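You operate a simulated robot arm through the tools that you are given. There is no shell and no other tool. Be economical: measure what you need, move in short steps, check, and stop when the job is done.

You run a simulated two-armed robot. Do the job below in one go: nothing can be reset, and whatever is moved stays where it is left.

## Task
Put one of the blue discs from the work top of the tall shelf rack on the top of the carrier rack. Turn the black focus ring to 5. Shut the clear sliding lid. Put the green-grip disc on the fitting bench away on the top of the air cabinet. Fetch the blue valve with a white cap with the smallest size on its label from the top of the pallet load and set it on top of the blue case there. The order is free. Set down upright: blue valve with a white cap.

Only the result counts: the job must be done as asked and must still hold three seconds after the hand-in. Knocking over, shifting, dropping, spilling or breaking anything else fails it. Lids that push on must go on centred and level and be pressed home; caps that screw on are set level and turned clockwise until they are tight.

## Robot
Two 7-joint arms with two-finger parallel grippers on one trunk, on a base that drives. Base frame: it is fixed to the floor where the robot stands at the start and does not move with it; the origin is under the middle of the robot, x ahead of it, y to its left, z up. Readings come in mm, degrees, newtons and seconds.
The left shoulder is at the start at [20, 138, 1225], the right one opposite. With the tool pointing down near the work surface each hand reaches from about 100 to 420 mm from the robot's upright axis, wherever it stands, measured 20 degrees to its own side. Places, roughly: black focus ring [3800, -2700, 900]; blue case [250, -4750, 750]; blue disc [500, 250, 1000]; blue valve with a white cap [0, -5000, 750]; clear sliding lid [2600, -5700, 900]; green-grip disc (5x5x3 cm) [2100, -5600, 900]; top of the air cabinet (32x18 cm) [240, -1360, 860]; top of the carrier rack [2100, -2800, 1000]. Payload 1.57 kg a hand.
Tool frame (each hand has its own): the origin (TCP) lies between the finger pads and is the grasp point; the fingertips stand 30 mm ahead of it; z points along the fingers, y is the line along which they close. Largest opening 80 mm; finger width 17, thickness 12; the body of the gripper, 40 by 82 mm, starts 80 mm behind the TCP.
Orientation is that of the tool frame in the base frame, as [roll, pitch, yaw] about the fixed x, y, z axes, in that order (R = Rz(yaw) Ry(pitch) Rx(roll)). With the fingers straight down and closing along the base's y, the tool's x points along the base's -x, its y along +y and its z along -z.

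## Interface
- The arms move only by the tool move_arm. It takes "left_series", "right_series" or both (then of equal length, played together; a hand with none holds still); each is text: rows parted by semicolons, each of 7 numbers parted by spaces: the turn, a rotation vector about the base's x, y, z in degrees, then the shift along the base's x, y, z in cm, then the gripper command, from -1 (fully open) to 1 (shut), values between in proportion. In form: rx ry rz tx ty tz hand; .... A call has 1 to 12 rows; each row shifts and turns the commanded pose from where the row before left it. A row lasts 0.2 s, in which the tool goes at most 50 mm and 8.6 degrees; a call with a longer step from one row to the next is refused whole, and so is a gripper value outside its range. A pose out of reach is approached as far as the arm can. The call stops where the force on the tool passes 40 N (or 10 N more than at its start, if that is more) or the arm is blocked; 0.2 s more then pass. The fingers move at their own pace (about 45 mm/s each) and stop on an object; they squeeze with about 29 N. The grip force told is the motor's: it shows also when the fingers shut on nothing. Time passes only in rows, and 0.2 s behind the last, so rows that do not move let the fingers close. It gives the time, the measured TCP pose, the force on the tool (base axes), the opening and the grip force at its end, in the units of the frame above (readings bear some noise), with the torque about the TCP (base axes, N m) and any sound that the robot's microphone picked up, and new pictures: "views" is both (left out), scene, wrist or none (wrist: the cameras of the hands that moved).
- Cameras (640 x 400 px; columns grow to the right, rows downward): "scene" is now at [191.4, 3, 1161.8]; the picture's right is [0.05, -1.00, 0.00], its down [-0.04, -0.00, -1.00] and it looks along [1.00, 0.05, -0.04] (base axes); focal length 214 px, centre (320, 200). "left" rides on the left gripper at [72, 7, -122] in its tool frame; the picture's right is [-0.09, 1.00, 0.00], its down [-0.84, -0.08, -0.54] and it looks along [-0.54, -0.05, 0.84] (tool axes); focal length 238 px, centre (320, 200). "right" rides on the right gripper at [72, -7, -122] in its tool frame; the picture's right is [0.09, 1.00, 0.00], its down [-0.84, 0.08, -0.54] and it looks along [-0.54, 0.05, 0.84] (tool axes); focal length 238 px, centre (320, 200). There is no depth. A picture from a camera that has moved, and an enlarged one, comes with that camera's place and axes in the base frame and with its lens.
- lift_body(by): slides the trunk up (or, below 0, down) by that many mm; the arms and the scene camera ride with it, the base frame stays. It gives what a move gives, with no picture.
- roll_base(legs): drives the robot by 1 to 6 legs, each [ahead, left, turn to the left] in mm, mm and degrees, along the robot's own axes; the way and the turn of a leg run together, so that a leg with both is an arc; at most 1500 mm and 180 degrees a leg. The arms and the cameras ride along, it lands a little off, and it stops where it bumps. It gives what a move gives, and a new picture of the scene camera.
- turn_head(pan, tilt): turns the head with the scene camera to pan (to the left, within 60 degrees either way) and tilt (down, from -29 to 69), counted from straight ahead of the robot. It gives what a move gives, and a new picture of the scene camera.
- zoom(camera, box): a new picture of the part [left, top, right, bottom] of that camera's present view, enlarged. It takes no simulated time.
- sign_off(): hands the job in; it is judged then, once.

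Work in short steps. Places have to be worked out from the pictures, the camera data and where the tool is seen: move nearer, look again, correct. Check each grasp and each placing, and mend what went wrong. You have 165 turns and 260 pictures in all, those below and enlarged ones among them. Open the grippers and draw the arms clear of the work before you hand the job in, unless the task says otherwise.

The tools are called after "Call:" by a JSON object that holds its "name" and its "arguments". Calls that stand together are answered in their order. move_arm: Moves the arms, as the interface text tells. Its arguments: {"type":"object","properties":{"left_series":{"type":"string"},"right_series":{"type":"string"},"views":{"type":"string","enum":["both","scene","wrist","none"]}},"required":[]} The other tools are called the same way: lift_body (by) slides the trunk up or down; roll_base (legs) drives the base; turn_head (pan, tilt) turns the head that bears the scene camera; zoom (camera, box) takes an enlarged picture of a part of a camera's view; sign_off () hands the job in.

At the start:

```text
time_s: 0.0
left_ee_pos: [383.2, 228.9, 1080.0]
left_orientation: [180.0, 0.0, 180.0]
left_wrist_force: [0.1, -0.5, 1.3]
left_ft_torque: [0.0, 0.0, -0.02]
left_finger_gap: 80.1
left_finger_force: 0.1
right_ee_pos: [273.6, -73.8, 1118.7]
right_orientation: [-179.2, -7.5, 179.9]
right_wrist_force: [-0.1, 0.5, 0.7]
right_ft_torque: [0.02, 0.0, 0.02]
right_finger_gap: 80.1
right_finger_force: 0.1
trunk travel left (down, up): [-600.0, 640.0]
robot x, y, heading: [0.6, -2.7, 0.1]
head pan, tilt: [3.0, 2.5]
```

scene: 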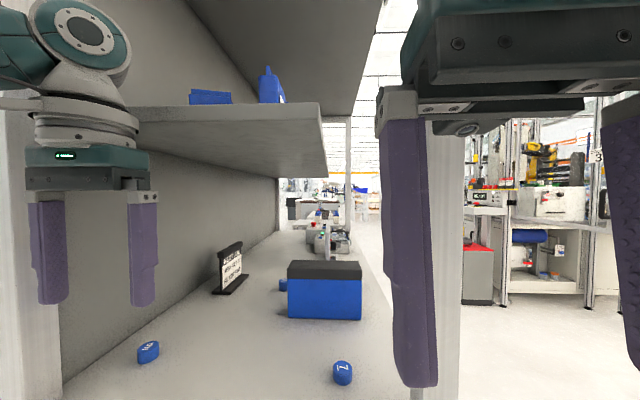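
right: 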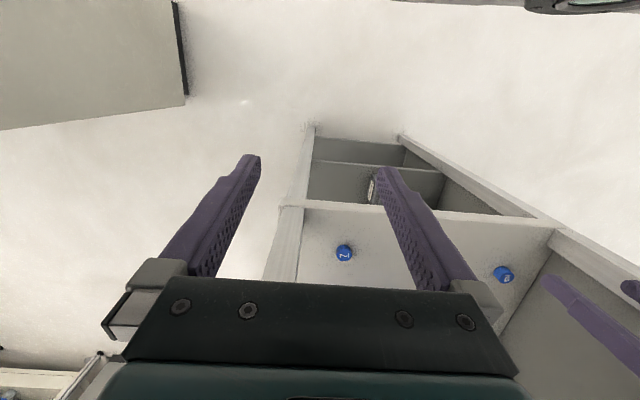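
left: 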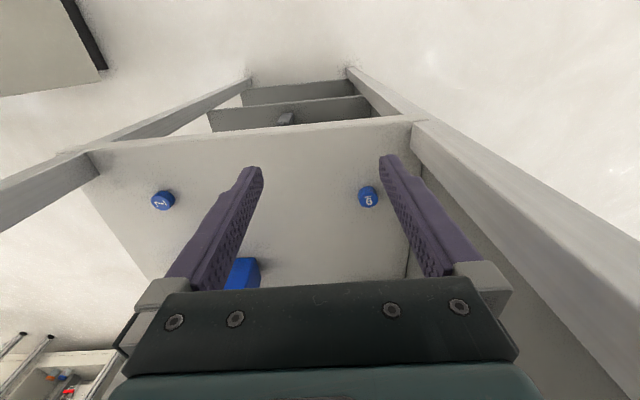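

The two discs sit on the work top at about (506,290,905) and (486,-13,905), by triangulating the scene and left views. I'll look down and up once to learn the bay and the shelf above it before moving.

Call:
{"name": "turn_head", "arguments": {"pan": 0, "tilt": 40}}

Call:
{"name": "turn_head", "arguments": {"pan": 15, "tilt": -20}}

```text
time_s: 1.0
left_ee_pos: [381.9, 229.4, 1079.9]
left_orientation: [180.0, 0.1, 180.0]
left_wrist_force: [0.4, -0.8, -0.3]
left_ft_torque: [0.02, -0.02, -0.02]
left_finger_gap: 80.0
left_finger_force: 0.0
right_ee_pos: [274.7, -72.5, 1117.8]
right_orientation: [-179.2, -7.6, 179.9]
right_wrist_force: [0.6, 0.2, -0.4]
right_ft_torque: [0.03, -0.03, -0.01]
right_finger_gap: 80.1
right_finger_force: 0.1
trunk travel left (down, up): [-600.0, 640.0]
robot x, y, heading: [1.4, -2.0, 0.0]
head pan, tilt: [0.0, 40.0]
camera scene: at [185.6, -1.7, 1102.0], right [0.0, -1.0, 0.0], down [-0.64, 0.0, -0.77], along [0.77, 0.0, -0.64], focal length 214 px, centre (320, 200)
```

scene: 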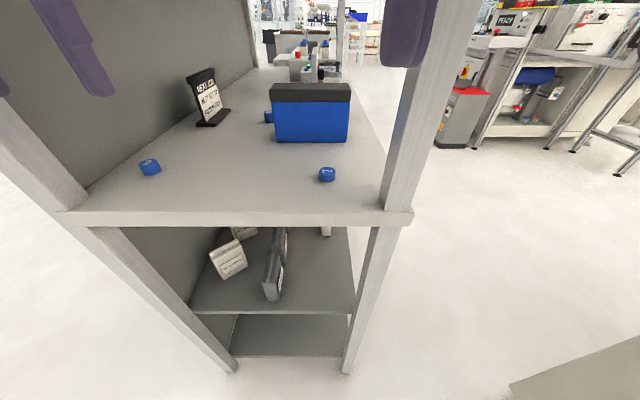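

```text
time_s: 2.3
left_ee_pos: [382.1, 229.3, 1079.8]
left_orientation: [-180.0, 0.0, 180.0]
left_wrist_force: [0.1, 0.3, 0.1]
left_ft_torque: [0.0, -0.05, -0.02]
left_finger_gap: 79.8
left_finger_force: 0.1
right_ee_pos: [274.9, -72.4, 1118.0]
right_orientation: [-179.3, -7.6, 179.9]
right_wrist_force: [-0.4, -0.4, 0.0]
right_ft_torque: [0.01, -0.03, 0.01]
right_finger_gap: 80.1
right_finger_force: 0.0
trunk travel left (down, up): [-600.0, 640.0]
robot x, y, heading: [0.9, -2.0, -0.2]
head pan, tilt: [15.0, -20.0]
camera scene: at [174.0, 18.0, 1194.9], right [0.26, -0.97, 0.0], down [0.33, 0.09, -0.94], along [0.91, 0.24, 0.34], focal length 214 px, centre (320, 200)
```

scene: 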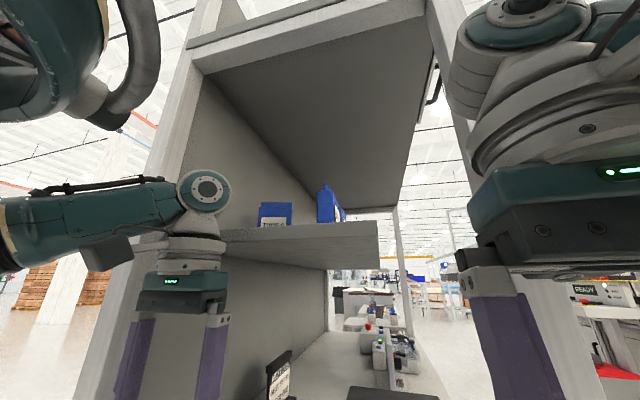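

The bay is about y −92…350, with the front edge at x≈403. I'll draw the left hand in a little and then roll 70 mm left and 100 mm ahead, so that the right hand can take the near disc at about (488,−13).

Call:
{"name": "move_arm", "arguments": {"left_series": "0 0 0 -3 -4 0 -1; 0 0 0 -3 -4 0 -1", "views": "none"}}

Call:
{"name": "roll_base", "arguments": {"legs": [[0, 70, 0], [100, 0, 0]]}}

Call:
{"name": "lift_body", "arguments": {"by": -80}}

Call:
{"name": "turn_head", "arguments": {"pan": 0, "tilt": 40}}

```text
time_s: 2.9
left_ee_pos: [322.1, 148.7, 1079.3]
left_orientation: [180.0, 0.0, 180.0]
left_wrist_force: [1.1, 0.1, 0.5]
left_ft_torque: [-0.01, 0.03, 0.02]
left_finger_gap: 80.3
left_finger_force: 0.0
right_ee_pos: [274.6, -72.9, 1118.2]
right_orientation: [-179.2, -7.6, 179.8]
right_wrist_force: [0.7, 0.3, 0.1]
right_ft_torque: [-0.04, 0.0, -0.01]
right_finger_gap: 79.8
right_finger_force: 0.0
trunk travel left (down, up): [-600.0, 640.0]
robot x, y, heading: [-0.7, -2.7, 0.2]
head pan, tilt: [15.0, -20.0]
```

```text
time_s: 4.7
left_ee_pos: [402.3, 215.8, 1079.7]
left_orientation: [180.0, -0.1, 179.4]
left_wrist_force: [-0.5, -0.7, 0.4]
left_ft_torque: [0.01, -0.03, -0.01]
left_finger_gap: 80.1
left_finger_force: 0.0
right_ee_pos: [351.9, -3.3, 1115.9]
right_orientation: [-179.3, -7.3, -179.6]
right_wrist_force: [0.1, 0.0, 0.7]
right_ft_torque: [-0.06, -0.01, 0.01]
right_finger_gap: 80.0
right_finger_force: 0.0
trunk travel left (down, up): [-600.0, 640.0]
robot x, y, heading: [86.2, 69.9, -0.5]
head pan, tilt: [15.0, -20.0]
stopped in leg 2: the robot was blocked; the commanded pose is now the measured one
camera scene: at [253.5, 86.2, 1193.2], right [0.25, -0.97, 0.0], down [0.32, 0.09, -0.94], along [0.91, 0.24, 0.34], focal length 214 px, centre (320, 200)
```

scene: 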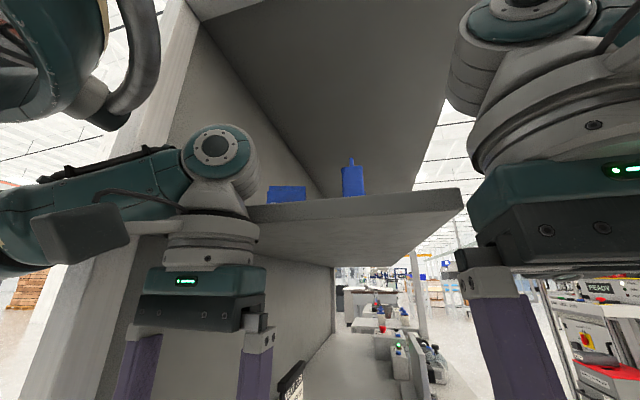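

```text
time_s: 5.9
left_ee_pos: [401.6, 215.7, 997.2]
left_orientation: [180.0, -0.4, 179.5]
left_wrist_force: [-0.1, 0.1, -0.4]
left_ft_torque: [0.03, 0.02, -0.02]
left_finger_gap: 80.1
left_finger_force: 0.2
right_ee_pos: [351.1, -3.5, 1034.2]
right_orientation: [-179.2, -7.4, -179.6]
right_wrist_force: [0.2, -0.1, 0.6]
right_ft_torque: [-0.03, -0.02, 0.0]
right_finger_gap: 79.9
right_finger_force: 0.0
trunk travel left (down, up): [-520.0, 720.0]
robot x, y, heading: [85.2, 66.0, -0.5]
head pan, tilt: [15.0, -20.0]
```

```text
time_s: 7.2
left_ee_pos: [401.6, 216.6, 999.2]
left_orientation: [-180.0, -0.2, 179.6]
left_wrist_force: [0.0, 0.2, -0.2]
left_ft_torque: [-0.03, 0.0, 0.02]
left_finger_gap: 80.2
left_finger_force: 0.0
right_ee_pos: [351.3, -3.8, 1035.4]
right_orientation: [-179.3, -7.5, -179.9]
right_wrist_force: [-0.5, 0.0, -0.7]
right_ft_torque: [0.02, 0.0, -0.02]
right_finger_gap: 80.0
right_finger_force: 0.0
trunk travel left (down, up): [-520.0, 720.0]
robot x, y, heading: [84.2, 69.8, -0.6]
head pan, tilt: [0.0, 40.0]
camera scene: at [263.8, 67.3, 1020.3], right [-0.01, -1.0, 0.0], down [-0.65, 0.0, -0.76], along [0.76, 0.0, -0.65], focal length 214 px, centre (320, 200)
```

scene: 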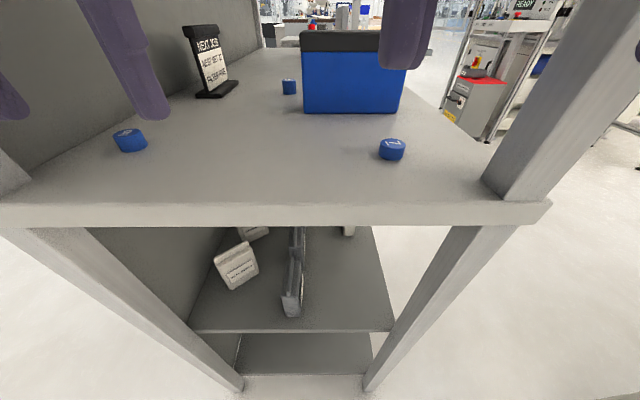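

The base stopped against the rack foot at x≈85, which is near enough. The disc is at about (484,−14). I'll bring the right hand level above it and look.

Call:
{"name": "move_arm", "arguments": {"right_series": "0 -2.5 0 4.5 -0.3 -1 -1; 0 -2.5 0 4.5 -0.3 -1.5 -1; 0 -2.5 0 4.4 -0.3 -2.5 -1; 0 0 0 0 0 -2.5 -1", "views": "both"}}

```text
refused: row 3 steps farther than a row can; nothing moved
```

Call:
{"name": "move_arm", "arguments": {"right_series": "0 -2.5 0 4 -0.3 -1 -1; 0 -2.5 0 4 -0.3 -1.5 -1; 0 -2.5 0 3 -0.3 -2.5 -1; 0 0 0 2.3 0 -2.5 -1", "views": "both"}}

```text
time_s: 8.1
left_ee_pos: [376.5, 214.5, 991.3]
left_orientation: [-180.0, -1.3, 179.1]
left_wrist_force: [-0.3, -0.1, 0.6]
left_ft_torque: [-0.02, -0.01, 0.0]
left_finger_gap: 80.1
left_finger_force: 0.0
right_ee_pos: [420.2, 14.4, 994.5]
right_orientation: [-179.3, 5.0, -168.7]
right_wrist_force: [0.8, -0.6, 0.1]
right_ft_torque: [0.0, -0.03, -0.03]
right_finger_gap: 80.0
right_finger_force: 0.1
trunk travel left (down, up): [-520.0, 720.0]
robot x, y, heading: [74.6, 68.2, -0.7]
head pan, tilt: [0.0, 40.0]
stopped in row 4 (right hand): the arm was blocked; the commanded pose is now the measured one
camera scene: at [237.2, 65.5, 1014.4], right [-0.01, -1.0, 0.0], down [-0.66, 0.01, -0.75], along [0.75, -0.01, -0.66], focal length 214 px, centre (320, 200)
camera right: at [340.2, -8.8, 1110.0], right [-0.28, 0.96, -0.02], down [0.75, 0.24, 0.61], along [0.59, 0.16, -0.79], focal length 238 px, centre (320, 200)
```

scene: 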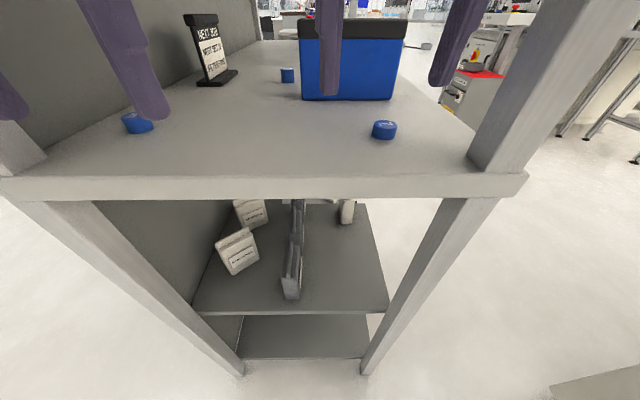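
right: 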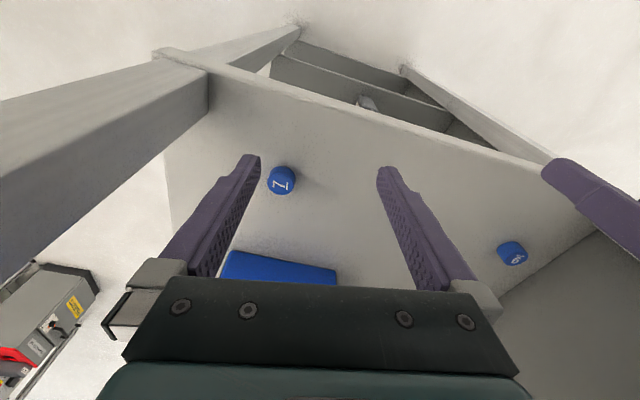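

The right forearm bumped the front post, so I'll use the left arm on this disc with the robot standing further right. First I back the right arm out and roll clear.

Call:
{"name": "move_arm", "arguments": {"right_series": "0 0 -3 -3 -1 2 -1; 0 0 -4 -3 -2 2 -1; 0 -3 -4 -3 -2 2 -1; 0 -3 0 -2 -2 2 -1", "views": "none"}}

Call:
{"name": "roll_base", "arguments": {"legs": [[-130, 0, 0.7], [0, -200, 0]]}}

```text
time_s: 9.0
left_ee_pos: [402.8, 215.1, 1001.5]
left_orientation: [180.0, 0.3, 179.4]
left_wrist_force: [0.0, 0.2, -0.8]
left_ft_torque: [0.01, -0.04, -0.02]
left_finger_gap: 80.1
left_finger_force: 0.1
right_ee_pos: [330.0, -73.4, 1000.1]
right_orientation: [-165.1, -3.0, 178.8]
right_wrist_force: [-0.2, 0.0, 0.1]
right_ft_torque: [0.0, 0.03, 0.0]
right_finger_gap: 79.8
right_finger_force: 0.1
trunk travel left (down, up): [-520.0, 720.0]
robot x, y, heading: [77.2, 69.9, -0.5]
head pan, tilt: [0.0, 40.0]
stopped in row 4 (right hand): the arm was blocked; the commanded pose is now the measured one
```

```text
time_s: 11.5
left_ee_pos: [270.5, 22.6, 1000.7]
left_orientation: [-179.9, 0.3, -179.7]
left_wrist_force: [0.6, 0.0, 0.4]
left_ft_torque: [-0.02, -0.01, 0.01]
left_finger_gap: 80.1
left_finger_force: 0.1
right_ee_pos: [202.2, -266.8, 1000.3]
right_orientation: [-165.1, -3.0, 179.9]
right_wrist_force: [-0.1, -0.9, -0.1]
right_ft_torque: [-0.02, 0.0, -0.01]
right_finger_gap: 79.9
right_finger_force: 0.0
trunk travel left (down, up): [-520.0, 720.0]
robot x, y, heading: [-50.3, -128.5, 0.3]
head pan, tilt: [0.0, 40.0]
camera scene: at [134.0, -129.5, 1021.9], right [0.01, -1.0, 0.0], down [-0.64, -0.01, -0.77], along [0.77, 0.01, -0.64], focal length 214 px, centre (320, 200)
```

scene: 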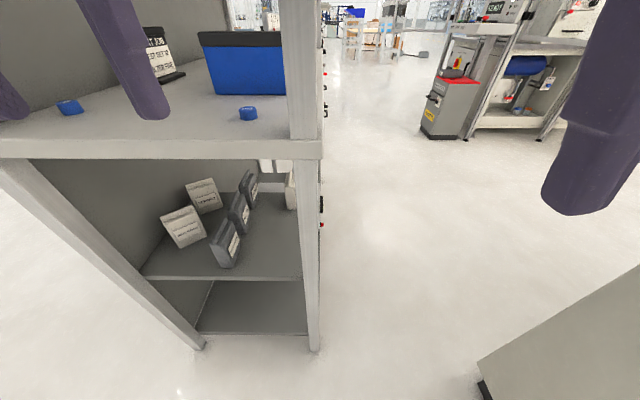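

Nothing looks disturbed. Next I roll ahead so that the left hand comes in over the disc, with the right hand staying outside the post.

Call:
{"name": "roll_base", "arguments": {"legs": [[125, 0, 0]]}}

Call:
{"name": "move_arm", "arguments": {"left_series": "0 0 0 3 -1 0 -1; 0 0 0 3 -1 -1 -1"}}

```text
time_s: 12.7
left_ee_pos: [393.7, 22.6, 1001.8]
left_orientation: [-179.9, 0.3, -179.9]
left_wrist_force: [0.0, 0.1, -0.1]
left_ft_torque: [0.03, 0.03, -0.03]
left_finger_gap: 80.0
left_finger_force: 0.1
right_ee_pos: [326.3, -267.0, 999.0]
right_orientation: [-165.1, -3.0, 179.7]
right_wrist_force: [0.2, 0.7, -0.8]
right_ft_torque: [-0.01, 0.02, 0.0]
right_finger_gap: 80.1
right_finger_force: 0.1
trunk travel left (down, up): [-520.0, 720.0]
robot x, y, heading: [72.6, -129.0, 0.6]
head pan, tilt: [0.0, 40.0]
camera scene: at [257.6, -128.8, 1022.0], right [0.01, -1.0, 0.0], down [-0.64, 0.0, -0.77], along [0.77, 0.0, -0.64], focal length 214 px, centre (320, 200)
```

scene: 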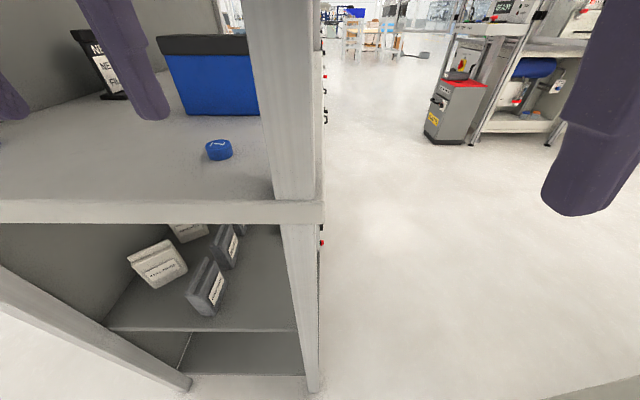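

```text
time_s: 13.3
left_ee_pos: [453.1, 3.7, 990.8]
left_orientation: [-179.9, 0.3, -179.9]
left_wrist_force: [-0.8, 1.3, -0.1]
left_ft_torque: [-0.01, 0.01, -0.01]
left_finger_gap: 80.0
left_finger_force: 0.1
right_ee_pos: [327.2, -268.1, 1000.0]
right_orientation: [-165.1, -3.0, 179.8]
right_wrist_force: [-0.4, -0.2, -0.8]
right_ft_torque: [0.0, -0.01, 0.0]
right_finger_gap: 79.9
right_finger_force: 0.1
trunk travel left (down, up): [-520.0, 720.0]
robot x, y, heading: [72.3, -129.3, 0.2]
head pan, tilt: [0.0, 40.0]
camera scene: at [257.5, -129.0, 1022.0], right [0.01, -1.0, 0.0], down [-0.64, 0.0, -0.77], along [0.77, 0.0, -0.64], focal length 214 px, centre (320, 200)
camera left: at [380.7, 11.0, 1114.5], right [0.09, 1.0, 0.0], down [0.83, -0.08, 0.55], along [0.54, -0.05, -0.84], focal length 238 px, centre (320, 200)
```

scene: 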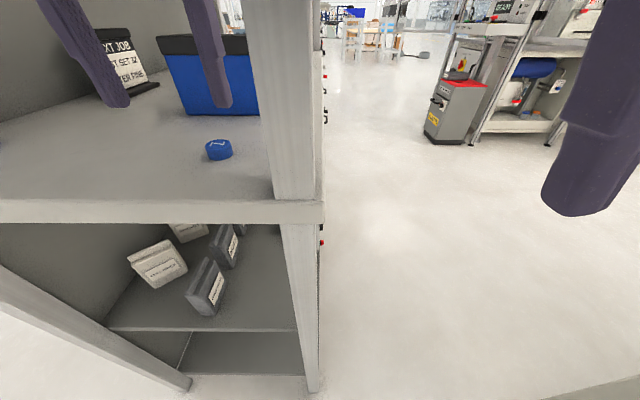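
left: 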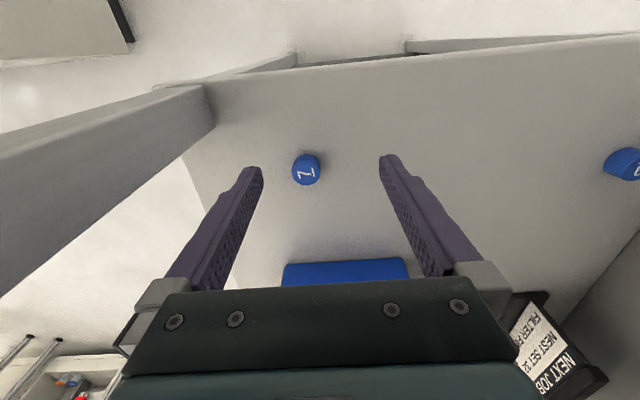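

Triangulating gives the disc's top centre at about (476,−11,916). I move above it and go down to about z 940.

Call:
{"name": "move_arm", "arguments": {"left_series": "0 0 0 2.4 -1.5 -1 -1; 0 0 0 0 0 -4 -1"}}

```text
time_s: 13.9
left_ee_pos: [476.8, -12.0, 942.6]
left_orientation: [-179.9, 0.2, -179.8]
left_wrist_force: [0.7, -0.2, 0.3]
left_ft_torque: [0.01, 0.02, -0.02]
left_finger_gap: 80.1
left_finger_force: 0.1
right_ee_pos: [325.1, -267.7, 999.5]
right_orientation: [-165.1, -3.1, 179.7]
right_wrist_force: [-0.3, -0.7, -0.4]
right_ft_torque: [0.02, -0.03, 0.0]
right_finger_gap: 80.2
right_finger_force: 0.0
trunk travel left (down, up): [-520.0, 720.0]
robot x, y, heading: [70.1, -127.7, 0.6]
head pan, tilt: [0.0, 40.0]
camera scene: at [257.1, -128.9, 1021.9], right [0.01, -1.0, 0.0], down [-0.64, 0.0, -0.77], along [0.77, 0.0, -0.64], focal length 214 px, centre (320, 200)
camera left: at [404.1, -4.0, 1066.5], right [0.09, 1.0, 0.0], down [0.83, -0.08, 0.55], along [0.54, -0.05, -0.84], focal length 238 px, centre (320, 200)
```

scene: 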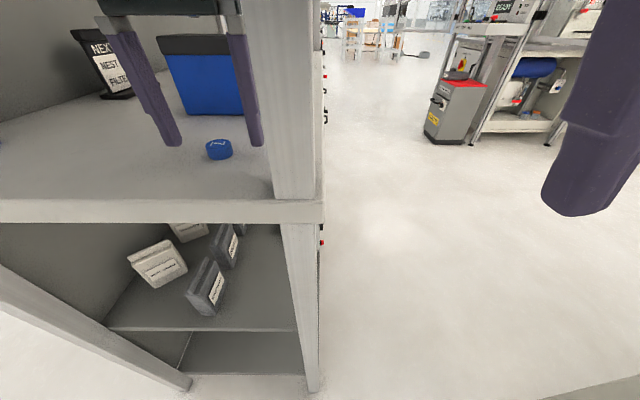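
left: 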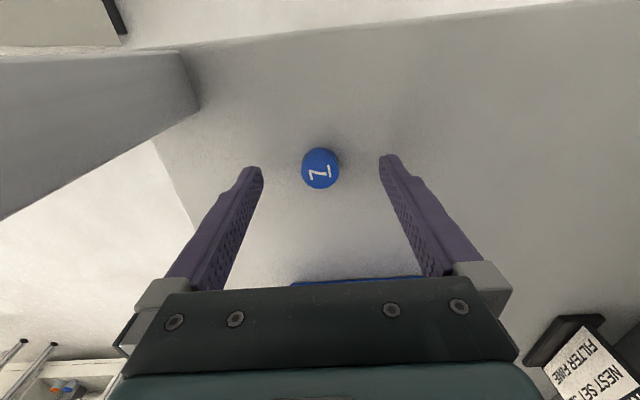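

The disc is centred between the fingers just below the tips. I go down 12 mm and close.

Call:
{"name": "move_arm", "arguments": {"left_series": "0 0 0 0 0 -1.2 -1; 0 0 0 0 0 0 0; 0 0 0 0 0 0 1; 0 0 0 0 0 0 1; 0 0 0 0 0 0 1; 0 0 0 0 0 0 1"}}

```text
time_s: 15.3
left_ee_pos: [477.3, -11.5, 930.1]
left_orientation: [-179.9, 0.3, -180.0]
left_wrist_force: [-0.4, -0.4, 0.0]
left_ft_torque: [-0.01, 0.0, -0.01]
left_finger_gap: 24.4
left_finger_force: 28.3
right_ee_pos: [325.3, -267.9, 1000.6]
right_orientation: [-165.1, -3.0, 179.7]
right_wrist_force: [0.2, -0.6, -0.3]
right_ft_torque: [0.0, 0.03, -0.01]
right_finger_gap: 80.0
right_finger_force: 0.0
trunk travel left (down, up): [-520.0, 720.0]
robot x, y, heading: [71.5, -130.1, 0.3]
head pan, tilt: [0.0, 40.0]
camera scene: at [257.3, -128.9, 1021.9], right [0.01, -1.0, 0.0], down [-0.64, 0.0, -0.77], along [0.77, 0.0, -0.64], focal length 214 px, centre (320, 200)
camera left: at [404.1, -3.7, 1054.4], right [0.09, 1.0, 0.0], down [0.83, -0.07, 0.55], along [0.54, -0.05, -0.84], focal length 238 px, centre (320, 200)
```

scene: 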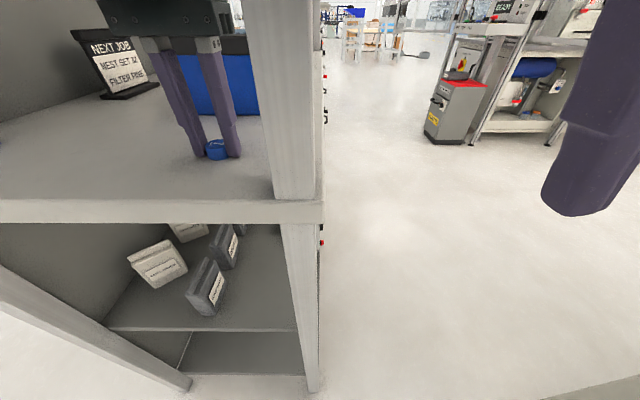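
left: 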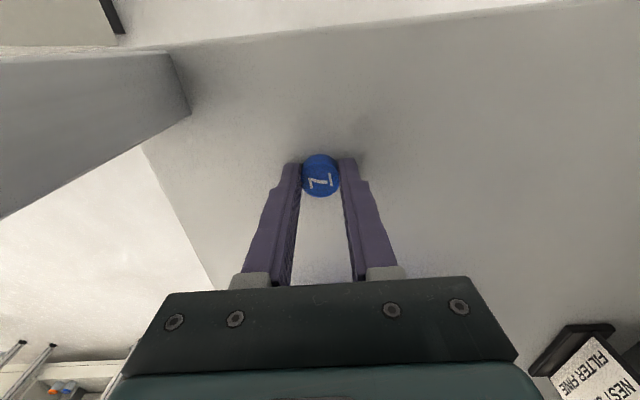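

The disc is gripped at 24 mm wide. I lift it, draw it back and roll out of the bay.

Call:
{"name": "move_arm", "arguments": {"left_series": "0 0 0 0 0 3 1; 0 0 0 -2 1 3 1; 0 0 0 -4 1.5 1 1; 0 0 0 -4 1.5 0 1", "views": "wrist"}}

Call:
{"name": "roll_base", "arguments": {"legs": [[-350, 0, 0]]}}

Call:
{"name": "turn_head", "arguments": {"pan": -50, "tilt": 15}}

```text
time_s: 16.3
left_ee_pos: [378.2, 28.2, 999.0]
left_orientation: [180.0, 0.2, -179.8]
left_wrist_force: [-0.2, 0.1, -0.2]
left_ft_torque: [0.04, -0.01, 0.0]
left_finger_gap: 24.2
left_finger_force: 28.9
right_ee_pos: [325.5, -267.4, 998.9]
right_orientation: [-165.0, -3.1, 179.8]
right_wrist_force: [-1.0, -0.2, -0.1]
right_ft_torque: [0.03, 0.0, -0.01]
right_finger_gap: 79.9
right_finger_force: 0.0
trunk travel left (down, up): [-520.0, 720.0]
robot x, y, heading: [70.5, -130.0, 0.3]
head pan, tilt: [0.0, 40.0]
camera left: at [305.0, 33.9, 1123.0], right [0.09, 1.0, 0.0], down [0.84, -0.07, 0.54], along [0.54, -0.05, -0.84], focal length 238 px, centre (320, 200)
```

left: 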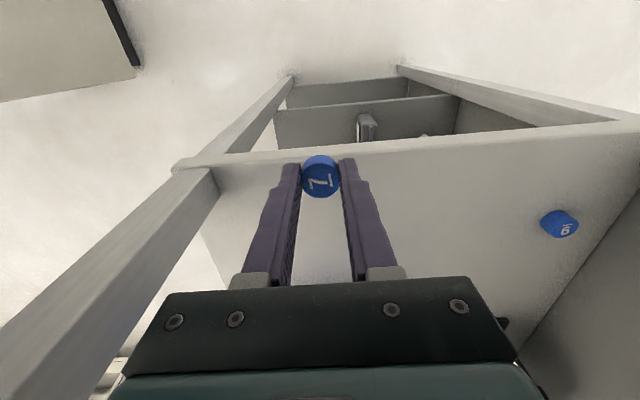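

```text
time_s: 18.6
left_ee_pos: [29.3, 24.7, 999.4]
left_orientation: [180.0, 0.3, 180.0]
left_wrist_force: [-0.1, -0.8, 0.0]
left_ft_torque: [0.01, -0.01, 0.02]
left_finger_gap: 24.4
left_finger_force: 28.9
right_ee_pos: [-24.0, -268.9, 999.3]
right_orientation: [-165.0, -2.9, 179.5]
right_wrist_force: [0.3, -0.5, 0.6]
right_ft_torque: [0.03, -0.02, 0.0]
right_finger_gap: 80.0
right_finger_force: 0.0
trunk travel left (down, up): [-520.0, 720.0]
robot x, y, heading: [-276.7, -133.3, 0.0]
head pan, tilt: [0.0, 40.0]
camera scene: at [-93.9, -130.8, 1021.9], right [0.0, -1.0, 0.0], down [-0.64, 0.0, -0.77], along [0.77, 0.0, -0.64], focal length 214 px, centre (320, 200)
```

scene: 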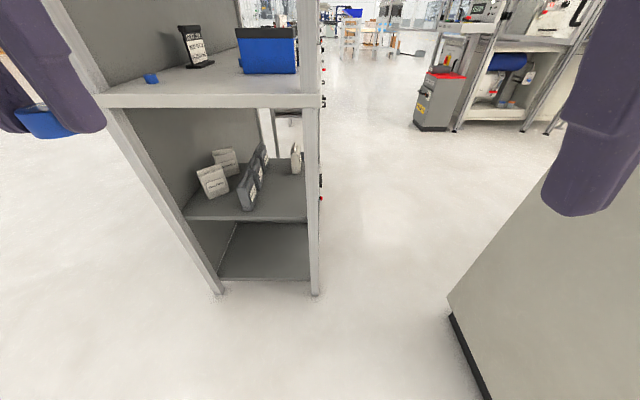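

```text
time_s: 19.8
left_ee_pos: [28.3, 24.6, 998.4]
left_orientation: [-179.9, 0.4, 180.0]
left_wrist_force: [0.2, -0.9, 0.4]
left_ft_torque: [0.01, -0.02, -0.03]
left_finger_gap: 24.3
left_finger_force: 28.4
right_ee_pos: [-25.9, -269.7, 1000.0]
right_orientation: [-165.1, -3.0, 179.6]
right_wrist_force: [-1.0, 0.6, -0.8]
right_ft_torque: [0.02, -0.01, 0.0]
right_finger_gap: 80.3
right_finger_force: 0.0
trunk travel left (down, up): [-520.0, 720.0]
robot x, y, heading: [-278.1, -136.5, 0.3]
head pan, tilt: [-50.0, 15.0]
camera scene: at [-118.4, -202.4, 1061.5], right [-0.76, -0.65, 0.0], down [-0.17, 0.2, -0.97], along [0.62, -0.74, -0.26], focal length 214 px, centre (320, 200)
```

scene: 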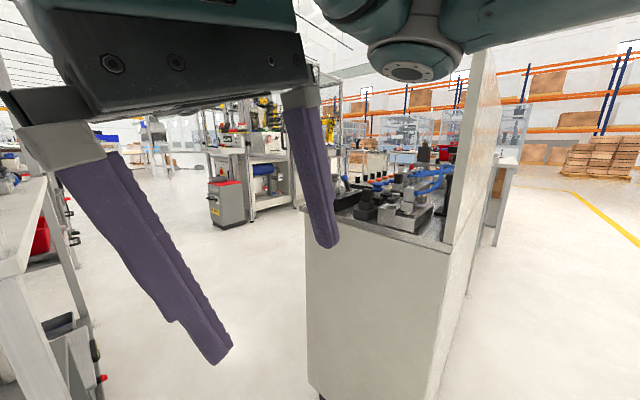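

There is a long cabinet with its end at y≈−700 (x −50…350, top about 860) and a tall panel on its west side, probably the air cabinet. I turn right on the spot to look down the way to the south.

Call:
{"name": "roll_base", "arguments": {"legs": [[0, 0, -90]]}}

Call:
{"name": "turn_head", "arguments": {"pan": 0, "tilt": 10}}

```text
time_s: 24.0
left_ee_pos: [-117.9, -433.1, 999.9]
left_orientation: [-179.9, 0.3, 91.5]
left_wrist_force: [0.1, 0.5, -0.4]
left_ft_torque: [0.01, 0.02, -0.03]
left_finger_gap: 24.5
left_finger_force: 28.8
right_ee_pos: [-411.9, -386.4, 999.4]
right_orientation: [-165.0, -3.0, 91.1]
right_wrist_force: [0.1, -0.5, -0.1]
right_ft_torque: [0.0, -0.01, 0.02]
right_finger_gap: 79.8
right_finger_force: 0.0
trunk travel left (down, up): [-520.0, 720.0]
robot x, y, heading: [-276.2, -130.8, -88.5]
head pan, tilt: [-50.0, 15.0]
camera scene: at [-345.5, -293.3, 1061.5], right [-0.66, 0.75, 0.0], down [0.19, 0.17, -0.97], along [-0.72, -0.64, -0.26], focal length 214 px, centre (320, 200)
```

scene: 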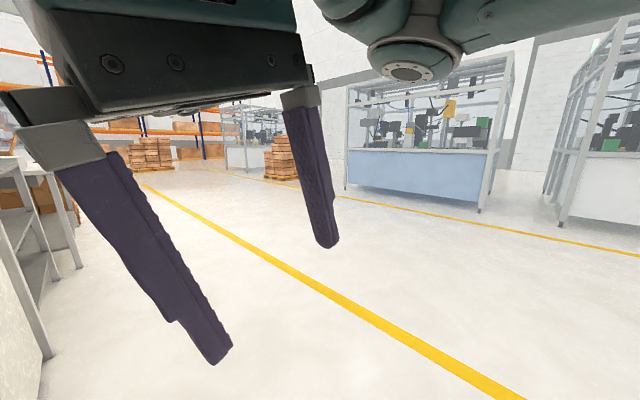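

```text
time_s: 25.1
left_ee_pos: [-117.6, -433.9, 999.4]
left_orientation: [180.0, 0.2, 91.5]
left_wrist_force: [-0.2, 0.4, 0.6]
left_ft_torque: [0.01, 0.02, 0.02]
left_finger_gap: 24.5
left_finger_force: 29.4
right_ee_pos: [-411.8, -387.2, 998.7]
right_orientation: [-165.0, -3.0, 91.0]
right_wrist_force: [-0.3, -0.9, 0.5]
right_ft_torque: [-0.01, -0.01, 0.05]
right_finger_gap: 79.9
right_finger_force: 0.0
trunk travel left (down, up): [-520.0, 720.0]
robot x, y, heading: [-279.6, -131.0, -88.5]
head pan, tilt: [0.0, 10.0]
camera scene: at [-273.1, -324.1, 1069.6], right [-1.0, -0.03, 0.0], down [0.0, 0.17, -0.98], along [0.03, -0.98, -0.17], focal length 214 px, centre (320, 200)
```

scene: 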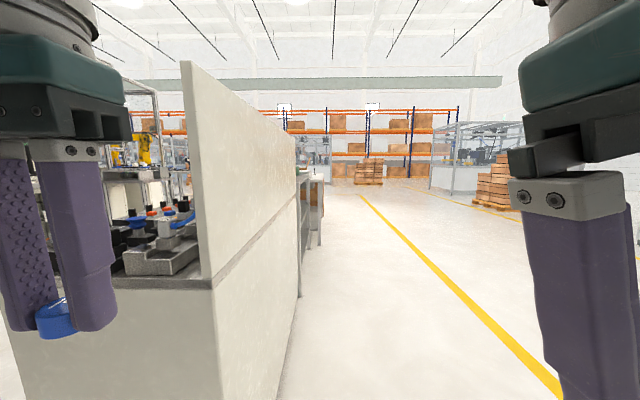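

The way south is clear along x≈−600, and the cabinet panel runs to y≈−1600. I roll right and then south, and look east for a crossing.

Call:
{"name": "roll_base", "arguments": {"legs": [[0, -330, -1.5], [1500, 0, 0], [300, 0, 0]]}}

Call:
{"name": "turn_head", "arguments": {"pan": 50, "tilt": 15}}

```text
time_s: 35.8
left_ee_pos: [-450.9, -2201.9, 999.5]
left_orientation: [180.0, 0.3, 89.8]
left_wrist_force: [0.1, -0.5, -0.5]
left_ft_torque: [0.0, 0.02, 0.01]
left_finger_gap: 24.6
left_finger_force: 28.8
right_ee_pos: [-746.2, -2147.9, 1000.4]
right_orientation: [-165.1, -3.0, 89.4]
right_wrist_force: [-0.2, 0.1, -0.5]
right_ft_torque: [-0.01, 0.0, 0.02]
right_finger_gap: 79.8
right_finger_force: 0.0
trunk travel left (down, up): [-520.0, 720.0]
robot x, y, heading: [-606.8, -1893.9, -89.8]
head pan, tilt: [0.0, 10.0]
camera scene: at [-603.6, -2088.3, 1069.7], right [-1.0, 0.0, 0.0], down [0.0, 0.17, -0.98], along [0.0, -0.98, -0.17], focal length 214 px, centre (320, 200)
```

scene: 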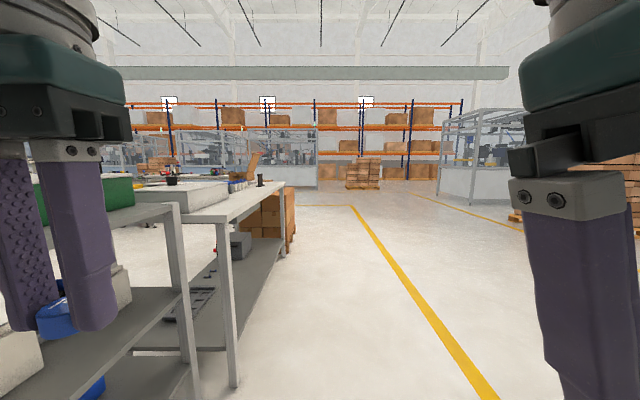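

```text
time_s: 37.0
left_ee_pos: [-451.4, -2202.1, 999.7]
left_orientation: [180.0, 0.2, 89.9]
left_wrist_force: [0.4, 0.6, -0.8]
left_ft_torque: [-0.01, 0.01, 0.0]
left_finger_gap: 24.6
left_finger_force: 29.3
right_ee_pos: [-745.6, -2147.9, 1000.8]
right_orientation: [-165.1, -3.0, 89.5]
right_wrist_force: [0.5, -0.1, -0.5]
right_ft_torque: [0.01, -0.02, 0.0]
right_finger_gap: 79.8
right_finger_force: 0.1
trunk travel left (down, up): [-520.0, 720.0]
robot x, y, heading: [-605.1, -1894.9, -90.0]
head pan, tilt: [50.0, 15.0]
camera scene: at [-532.1, -2055.3, 1061.5], right [-0.64, -0.77, 0.0], down [-0.2, 0.17, -0.97], along [0.74, -0.62, -0.26], focal length 214 px, centre (320, 200)
```

scene: 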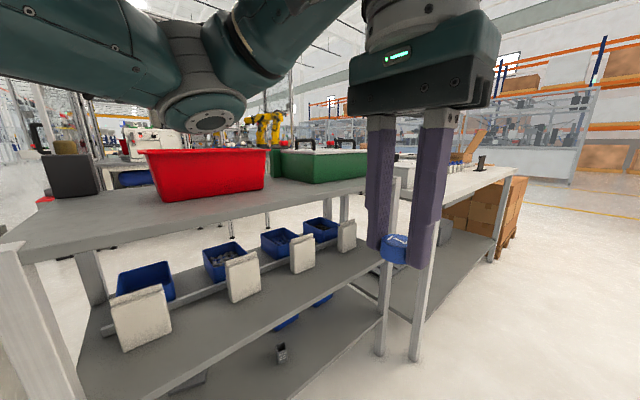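

The bench row blocks crossing until about y −4600, where the cardboard pallet load stands. I drive on south and look at the pallet load.

Call:
{"name": "roll_base", "arguments": {"legs": [[1500, 0, 0], [700, 0, 0]]}}

Call:
{"name": "turn_head", "arguments": {"pan": 45, "tilt": 20}}

```text
time_s: 47.9
left_ee_pos: [-418.4, -4419.3, 998.9]
left_orientation: [180.0, 0.2, 91.0]
left_wrist_force: [-0.7, -0.7, -0.7]
left_ft_torque: [-0.04, 0.0, -0.01]
left_finger_gap: 24.7
left_finger_force: 29.5
right_ee_pos: [-713.1, -4369.5, 999.9]
right_orientation: [-165.1, -2.9, 90.5]
right_wrist_force: [-0.9, 0.1, -0.2]
right_ft_torque: [-0.01, -0.02, -0.01]
right_finger_gap: 79.8
right_finger_force: 0.0
trunk travel left (down, up): [-520.0, 720.0]
robot x, y, heading: [-578.4, -4114.2, -88.8]
head pan, tilt: [50.0, 15.0]
camera scene: at [-501.9, -4273.3, 1061.5], right [-0.63, -0.78, 0.0], down [-0.2, 0.16, -0.97], along [0.75, -0.61, -0.26], focal length 214 px, centre (320, 200)
```

scene: 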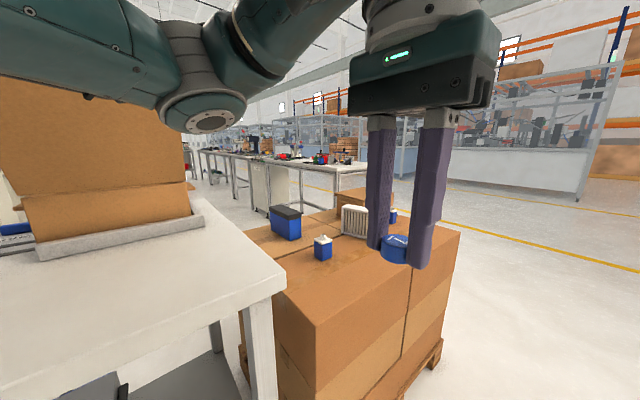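

```text
time_s: 48.6
left_ee_pos: [-419.2, -4418.1, 999.2]
left_orientation: [180.0, 0.2, 90.9]
left_wrist_force: [0.4, -0.7, -1.0]
left_ft_torque: [0.0, 0.01, 0.02]
left_finger_gap: 24.4
left_finger_force: 28.9
right_ee_pos: [-712.6, -4369.6, 1000.7]
right_orientation: [-165.1, -3.1, 90.6]
right_wrist_force: [0.7, -0.1, -0.4]
right_ft_torque: [0.01, -0.04, -0.02]
right_finger_gap: 80.1
right_finger_force: 0.0
trunk travel left (down, up): [-520.0, 720.0]
robot x, y, heading: [-575.8, -4113.8, -88.7]
head pan, tilt: [45.0, 20.0]
camera scene: at [-507.5, -4279.2, 1053.4], right [-0.69, -0.72, 0.0], down [-0.25, 0.24, -0.94], along [0.68, -0.65, -0.34], focal length 214 px, centre (320, 200)
```

scene: 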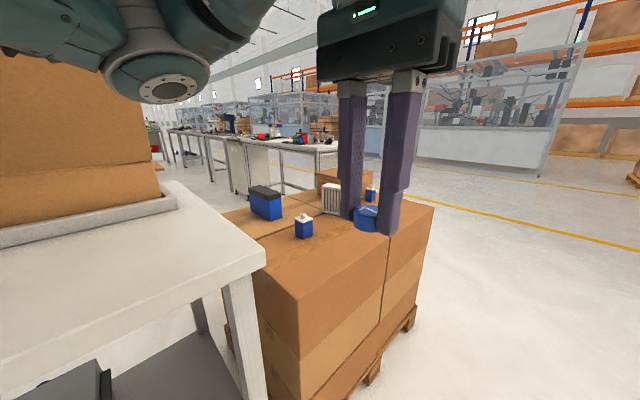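

I see the case, a white-capped valve near (−60,−4640) and another near (−40,−5010). I move the left hand aside visually by driving a bit south and zooming in for the labels.

Call:
{"name": "roll_base", "arguments": {"legs": [[550, 0, 0]]}}

Call:
{"name": "zoom", "arguments": {"camera": "scene", "box": [100, 150, 420, 350]}}

```text
time_s: 51.8
left_ee_pos: [-408.8, -4972.4, 999.5]
left_orientation: [-180.0, 0.2, 90.8]
left_wrist_force: [-0.1, 0.6, 0.7]
left_ft_torque: [0.01, 0.0, 0.0]
left_finger_gap: 24.4
left_finger_force: 29.2
right_ee_pos: [-702.0, -4922.7, 999.5]
right_orientation: [-165.2, -3.0, 90.4]
right_wrist_force: [-0.1, -0.7, 0.0]
right_ft_torque: [0.04, 0.01, 0.01]
right_finger_gap: 80.0
right_finger_force: 0.1
trunk travel left (down, up): [-520.0, 720.0]
robot x, y, heading: [-566.0, -4666.7, -89.1]
head pan, tilt: [45.0, 20.0]
camera scene: at [-497.2, -4833.4, 1053.4], right [-0.69, -0.72, 0.0], down [-0.25, 0.24, -0.94], along [0.68, -0.65, -0.34], focal length 214 px, centre (320, 200)
```

scene: 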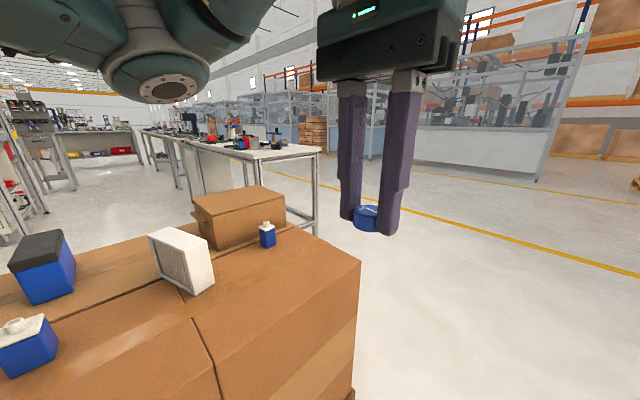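

```text
2.00 times, centred on (260, 250) of scene
camera zoom: at [-497.2, -4833.4, 1053.4], right [-0.69, -0.72, 0.0], down [-0.25, 0.24, -0.94], along [0.68, -0.65, -0.34], focal length 429 px, centre (440, 100)
```

zoom: 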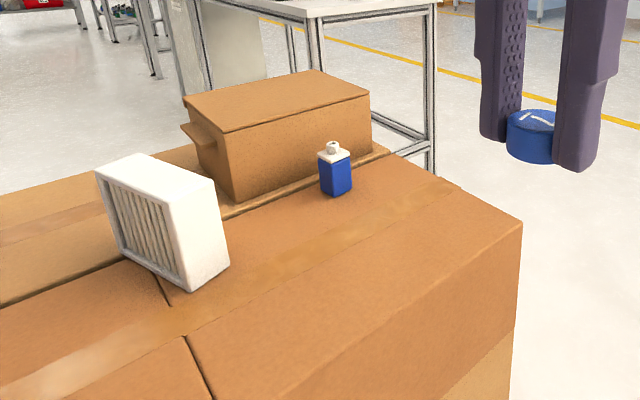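

Triangulated: pallet top x −228…340, y −4488…−5215, z≈715; valve A (−23,−4672), valve B (22,−5111), case (200,−4668). I go round to the south side facing north to read labels.

Call:
{"name": "roll_base", "arguments": {"legs": [[1050, 0, 0], [0, 0, 179], [0, -460, 0]]}}

Call:
{"name": "turn_head", "arguments": {"pan": 0, "tilt": 25}}

Call:
{"name": "zoom", "arguments": {"camera": "scene", "box": [200, 130, 440, 280]}}

```text
time_s: 66.9
left_ee_pos: [-249.8, -5386.7, 1000.1]
left_orientation: [-180.0, 0.2, -88.6]
left_wrist_force: [-0.5, 0.4, 0.2]
left_ft_torque: [-0.02, 0.01, 0.02]
left_finger_gap: 24.8
left_finger_force: 29.2
right_ee_pos: [45.1, -5432.8, 998.4]
right_orientation: [-165.0, -3.2, -89.0]
right_wrist_force: [-0.8, 0.2, 0.4]
right_ft_torque: [0.03, -0.01, -0.02]
right_finger_gap: 80.0
right_finger_force: 0.1
trunk travel left (down, up): [-520.0, 720.0]
robot x, y, heading: [-90.7, -5688.3, 91.7]
head pan, tilt: [45.0, 20.0]
camera scene: at [-158.0, -5529.0, 1053.3], right [0.69, 0.73, 0.0], down [0.25, -0.23, -0.94], along [-0.68, 0.65, -0.34], focal length 214 px, centre (320, 200)
```

scene: 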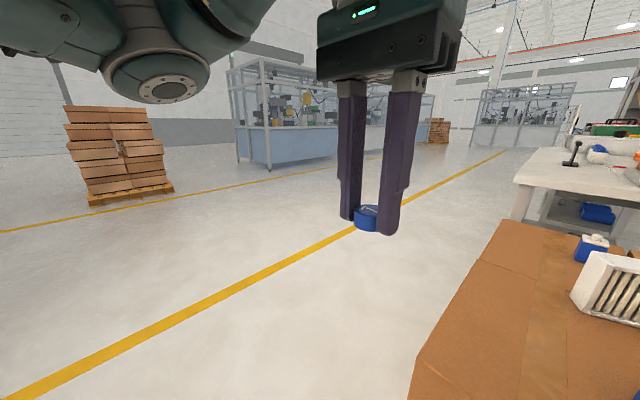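

```text
time_s: 68.1
left_ee_pos: [-249.3, -5387.6, 999.0]
left_orientation: [-179.9, 0.2, -88.7]
left_wrist_force: [0.3, -0.3, -0.3]
left_ft_torque: [0.0, -0.01, -0.01]
left_finger_gap: 24.5
left_finger_force: 29.5
right_ee_pos: [44.3, -5433.5, 999.2]
right_orientation: [-165.1, -3.1, -89.1]
right_wrist_force: [-0.6, 0.5, 1.1]
right_ft_torque: [-0.01, -0.03, 0.02]
right_finger_gap: 80.0
right_finger_force: 0.0
trunk travel left (down, up): [-520.0, 720.0]
robot x, y, heading: [-88.8, -5691.5, 91.6]
head pan, tilt: [0.0, 25.0]
camera scene: at [-93.1, -5500.9, 1045.3], right [1.0, 0.03, 0.0], down [0.01, -0.42, -0.91], along [-0.03, 0.91, -0.42], focal length 214 px, centre (320, 200)
```

scene: 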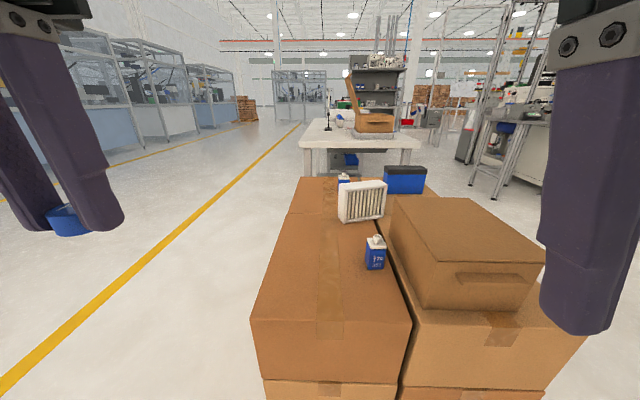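

```text
2.67 times, centred on (320, 205) of scene
camera zoom: at [-93.1, -5500.9, 1045.3], right [1.0, 0.03, 0.0], down [0.01, -0.42, -0.91], along [-0.03, 0.91, -0.42], focal length 572 px, centre (320, 187)
```

zoom: 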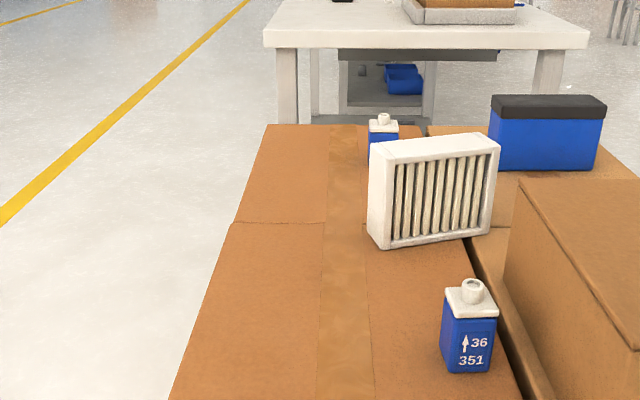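

Valve B's label reads "36 / 351", and A's face is hidden by the white filter. I shift left 250 mm to see A's label.

Call:
{"name": "roll_base", "arguments": {"legs": [[0, 250, 0]]}}

Call:
{"name": "zoom", "arguments": {"camera": "scene", "box": [370, 150, 450, 200]}}

```text
time_s: 69.9
left_ee_pos: [-505.6, -5394.5, 999.5]
left_orientation: [180.0, 0.3, -88.5]
left_wrist_force: [1.0, 0.4, -0.5]
left_ft_torque: [-0.06, 0.0, 0.0]
left_finger_gap: 24.6
left_finger_force: 29.3
right_ee_pos: [-212.0, -5441.2, 1000.0]
right_orientation: [-165.1, -3.1, -88.9]
right_wrist_force: [-0.3, 0.5, -0.5]
right_ft_torque: [0.0, -0.01, -0.01]
right_finger_gap: 80.0
right_finger_force: 0.1
trunk travel left (down, up): [-520.0, 720.0]
robot x, y, heading: [-342.8, -5698.1, 91.9]
head pan, tilt: [0.0, 25.0]
camera scene: at [-348.7, -5508.3, 1045.3], right [1.0, 0.03, 0.0], down [0.01, -0.42, -0.91], along [-0.03, 0.91, -0.42], focal length 214 px, centre (320, 200)
```

scene: 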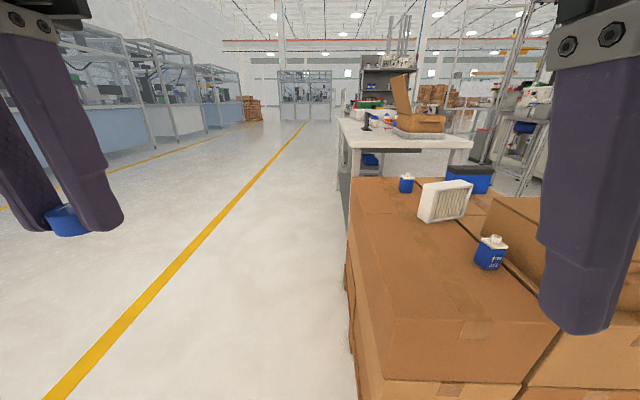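

```text
8.00 times, centred on (410, 175) of scene
camera zoom: at [-348.7, -5508.3, 1045.3], right [1.0, 0.03, 0.0], down [0.01, -0.42, -0.91], along [-0.03, 0.91, -0.42], focal length 1716 px, centre (-400, 400)
```

zoom: 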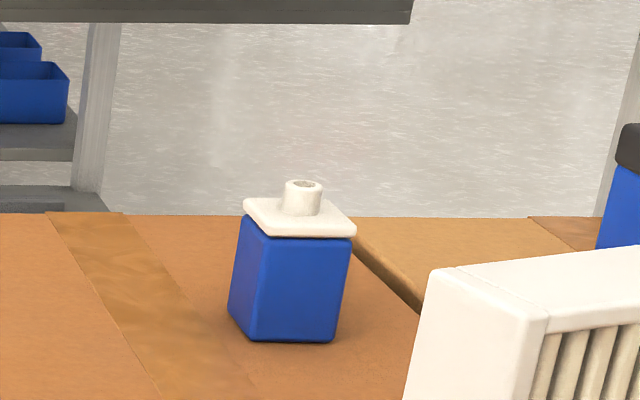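

A shows no label on its south or west faces, so I need the east view. I check the free space to the east by panning the head right.

Call:
{"name": "turn_head", "arguments": {"pan": -60, "tilt": 15}}

```text
time_s: 71.2
left_ee_pos: [-505.2, -5395.3, 1000.2]
left_orientation: [-180.0, 0.1, -88.4]
left_wrist_force: [-0.9, -0.6, 0.1]
left_ft_torque: [0.0, 0.03, 0.01]
left_finger_gap: 24.8
left_finger_force: 29.0
right_ee_pos: [-209.8, -5441.2, 998.7]
right_orientation: [-165.1, -3.1, -89.0]
right_wrist_force: [-0.8, 0.3, -0.7]
right_ft_torque: [0.03, 0.01, 0.05]
right_finger_gap: 80.0
right_finger_force: 0.1
trunk travel left (down, up): [-520.0, 720.0]
robot x, y, heading: [-346.4, -5695.9, 91.6]
head pan, tilt: [-60.0, 15.0]
camera scene: at [-266.3, -5551.2, 1061.5], right [0.53, -0.85, 0.0], down [-0.22, -0.14, -0.97], along [0.82, 0.51, -0.26], focal length 214 px, centre (320, 200)
```

scene: 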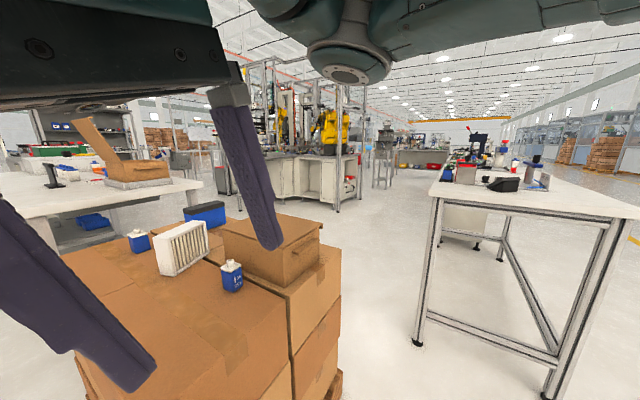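

The pallet–bench gap is about 490 mm diagonally. I check the robot's own footprint by looking straight down.

Call:
{"name": "turn_head", "arguments": {"pan": -20, "tilt": 69}}

```text
time_s: 72.4
left_ee_pos: [-506.4, -5394.9, 999.6]
left_orientation: [179.9, 0.3, -88.6]
left_wrist_force: [0.1, 0.2, -0.1]
left_ft_torque: [0.0, -0.01, 0.02]
left_finger_gap: 24.6
left_finger_force: 29.1
right_ee_pos: [-211.2, -5440.5, 999.6]
right_orientation: [-165.1, -3.1, -88.9]
right_wrist_force: [0.2, 0.9, 0.7]
right_ft_torque: [0.02, 0.0, 0.02]
right_finger_gap: 79.9
right_finger_force: 0.1
trunk travel left (down, up): [-520.0, 720.0]
robot x, y, heading: [-342.8, -5701.5, 91.7]
head pan, tilt: [-20.0, 68.8]
camera scene: at [-328.1, -5547.3, 985.9], right [0.95, -0.31, 0.0], down [-0.29, -0.88, -0.36], along [0.11, 0.34, -0.93], focal length 214 px, centre (320, 200)
```

scene: 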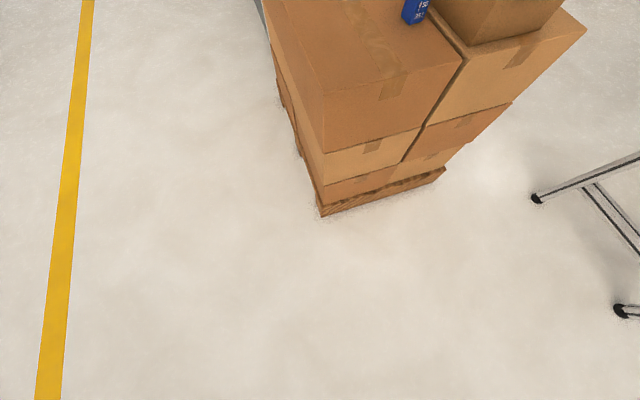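

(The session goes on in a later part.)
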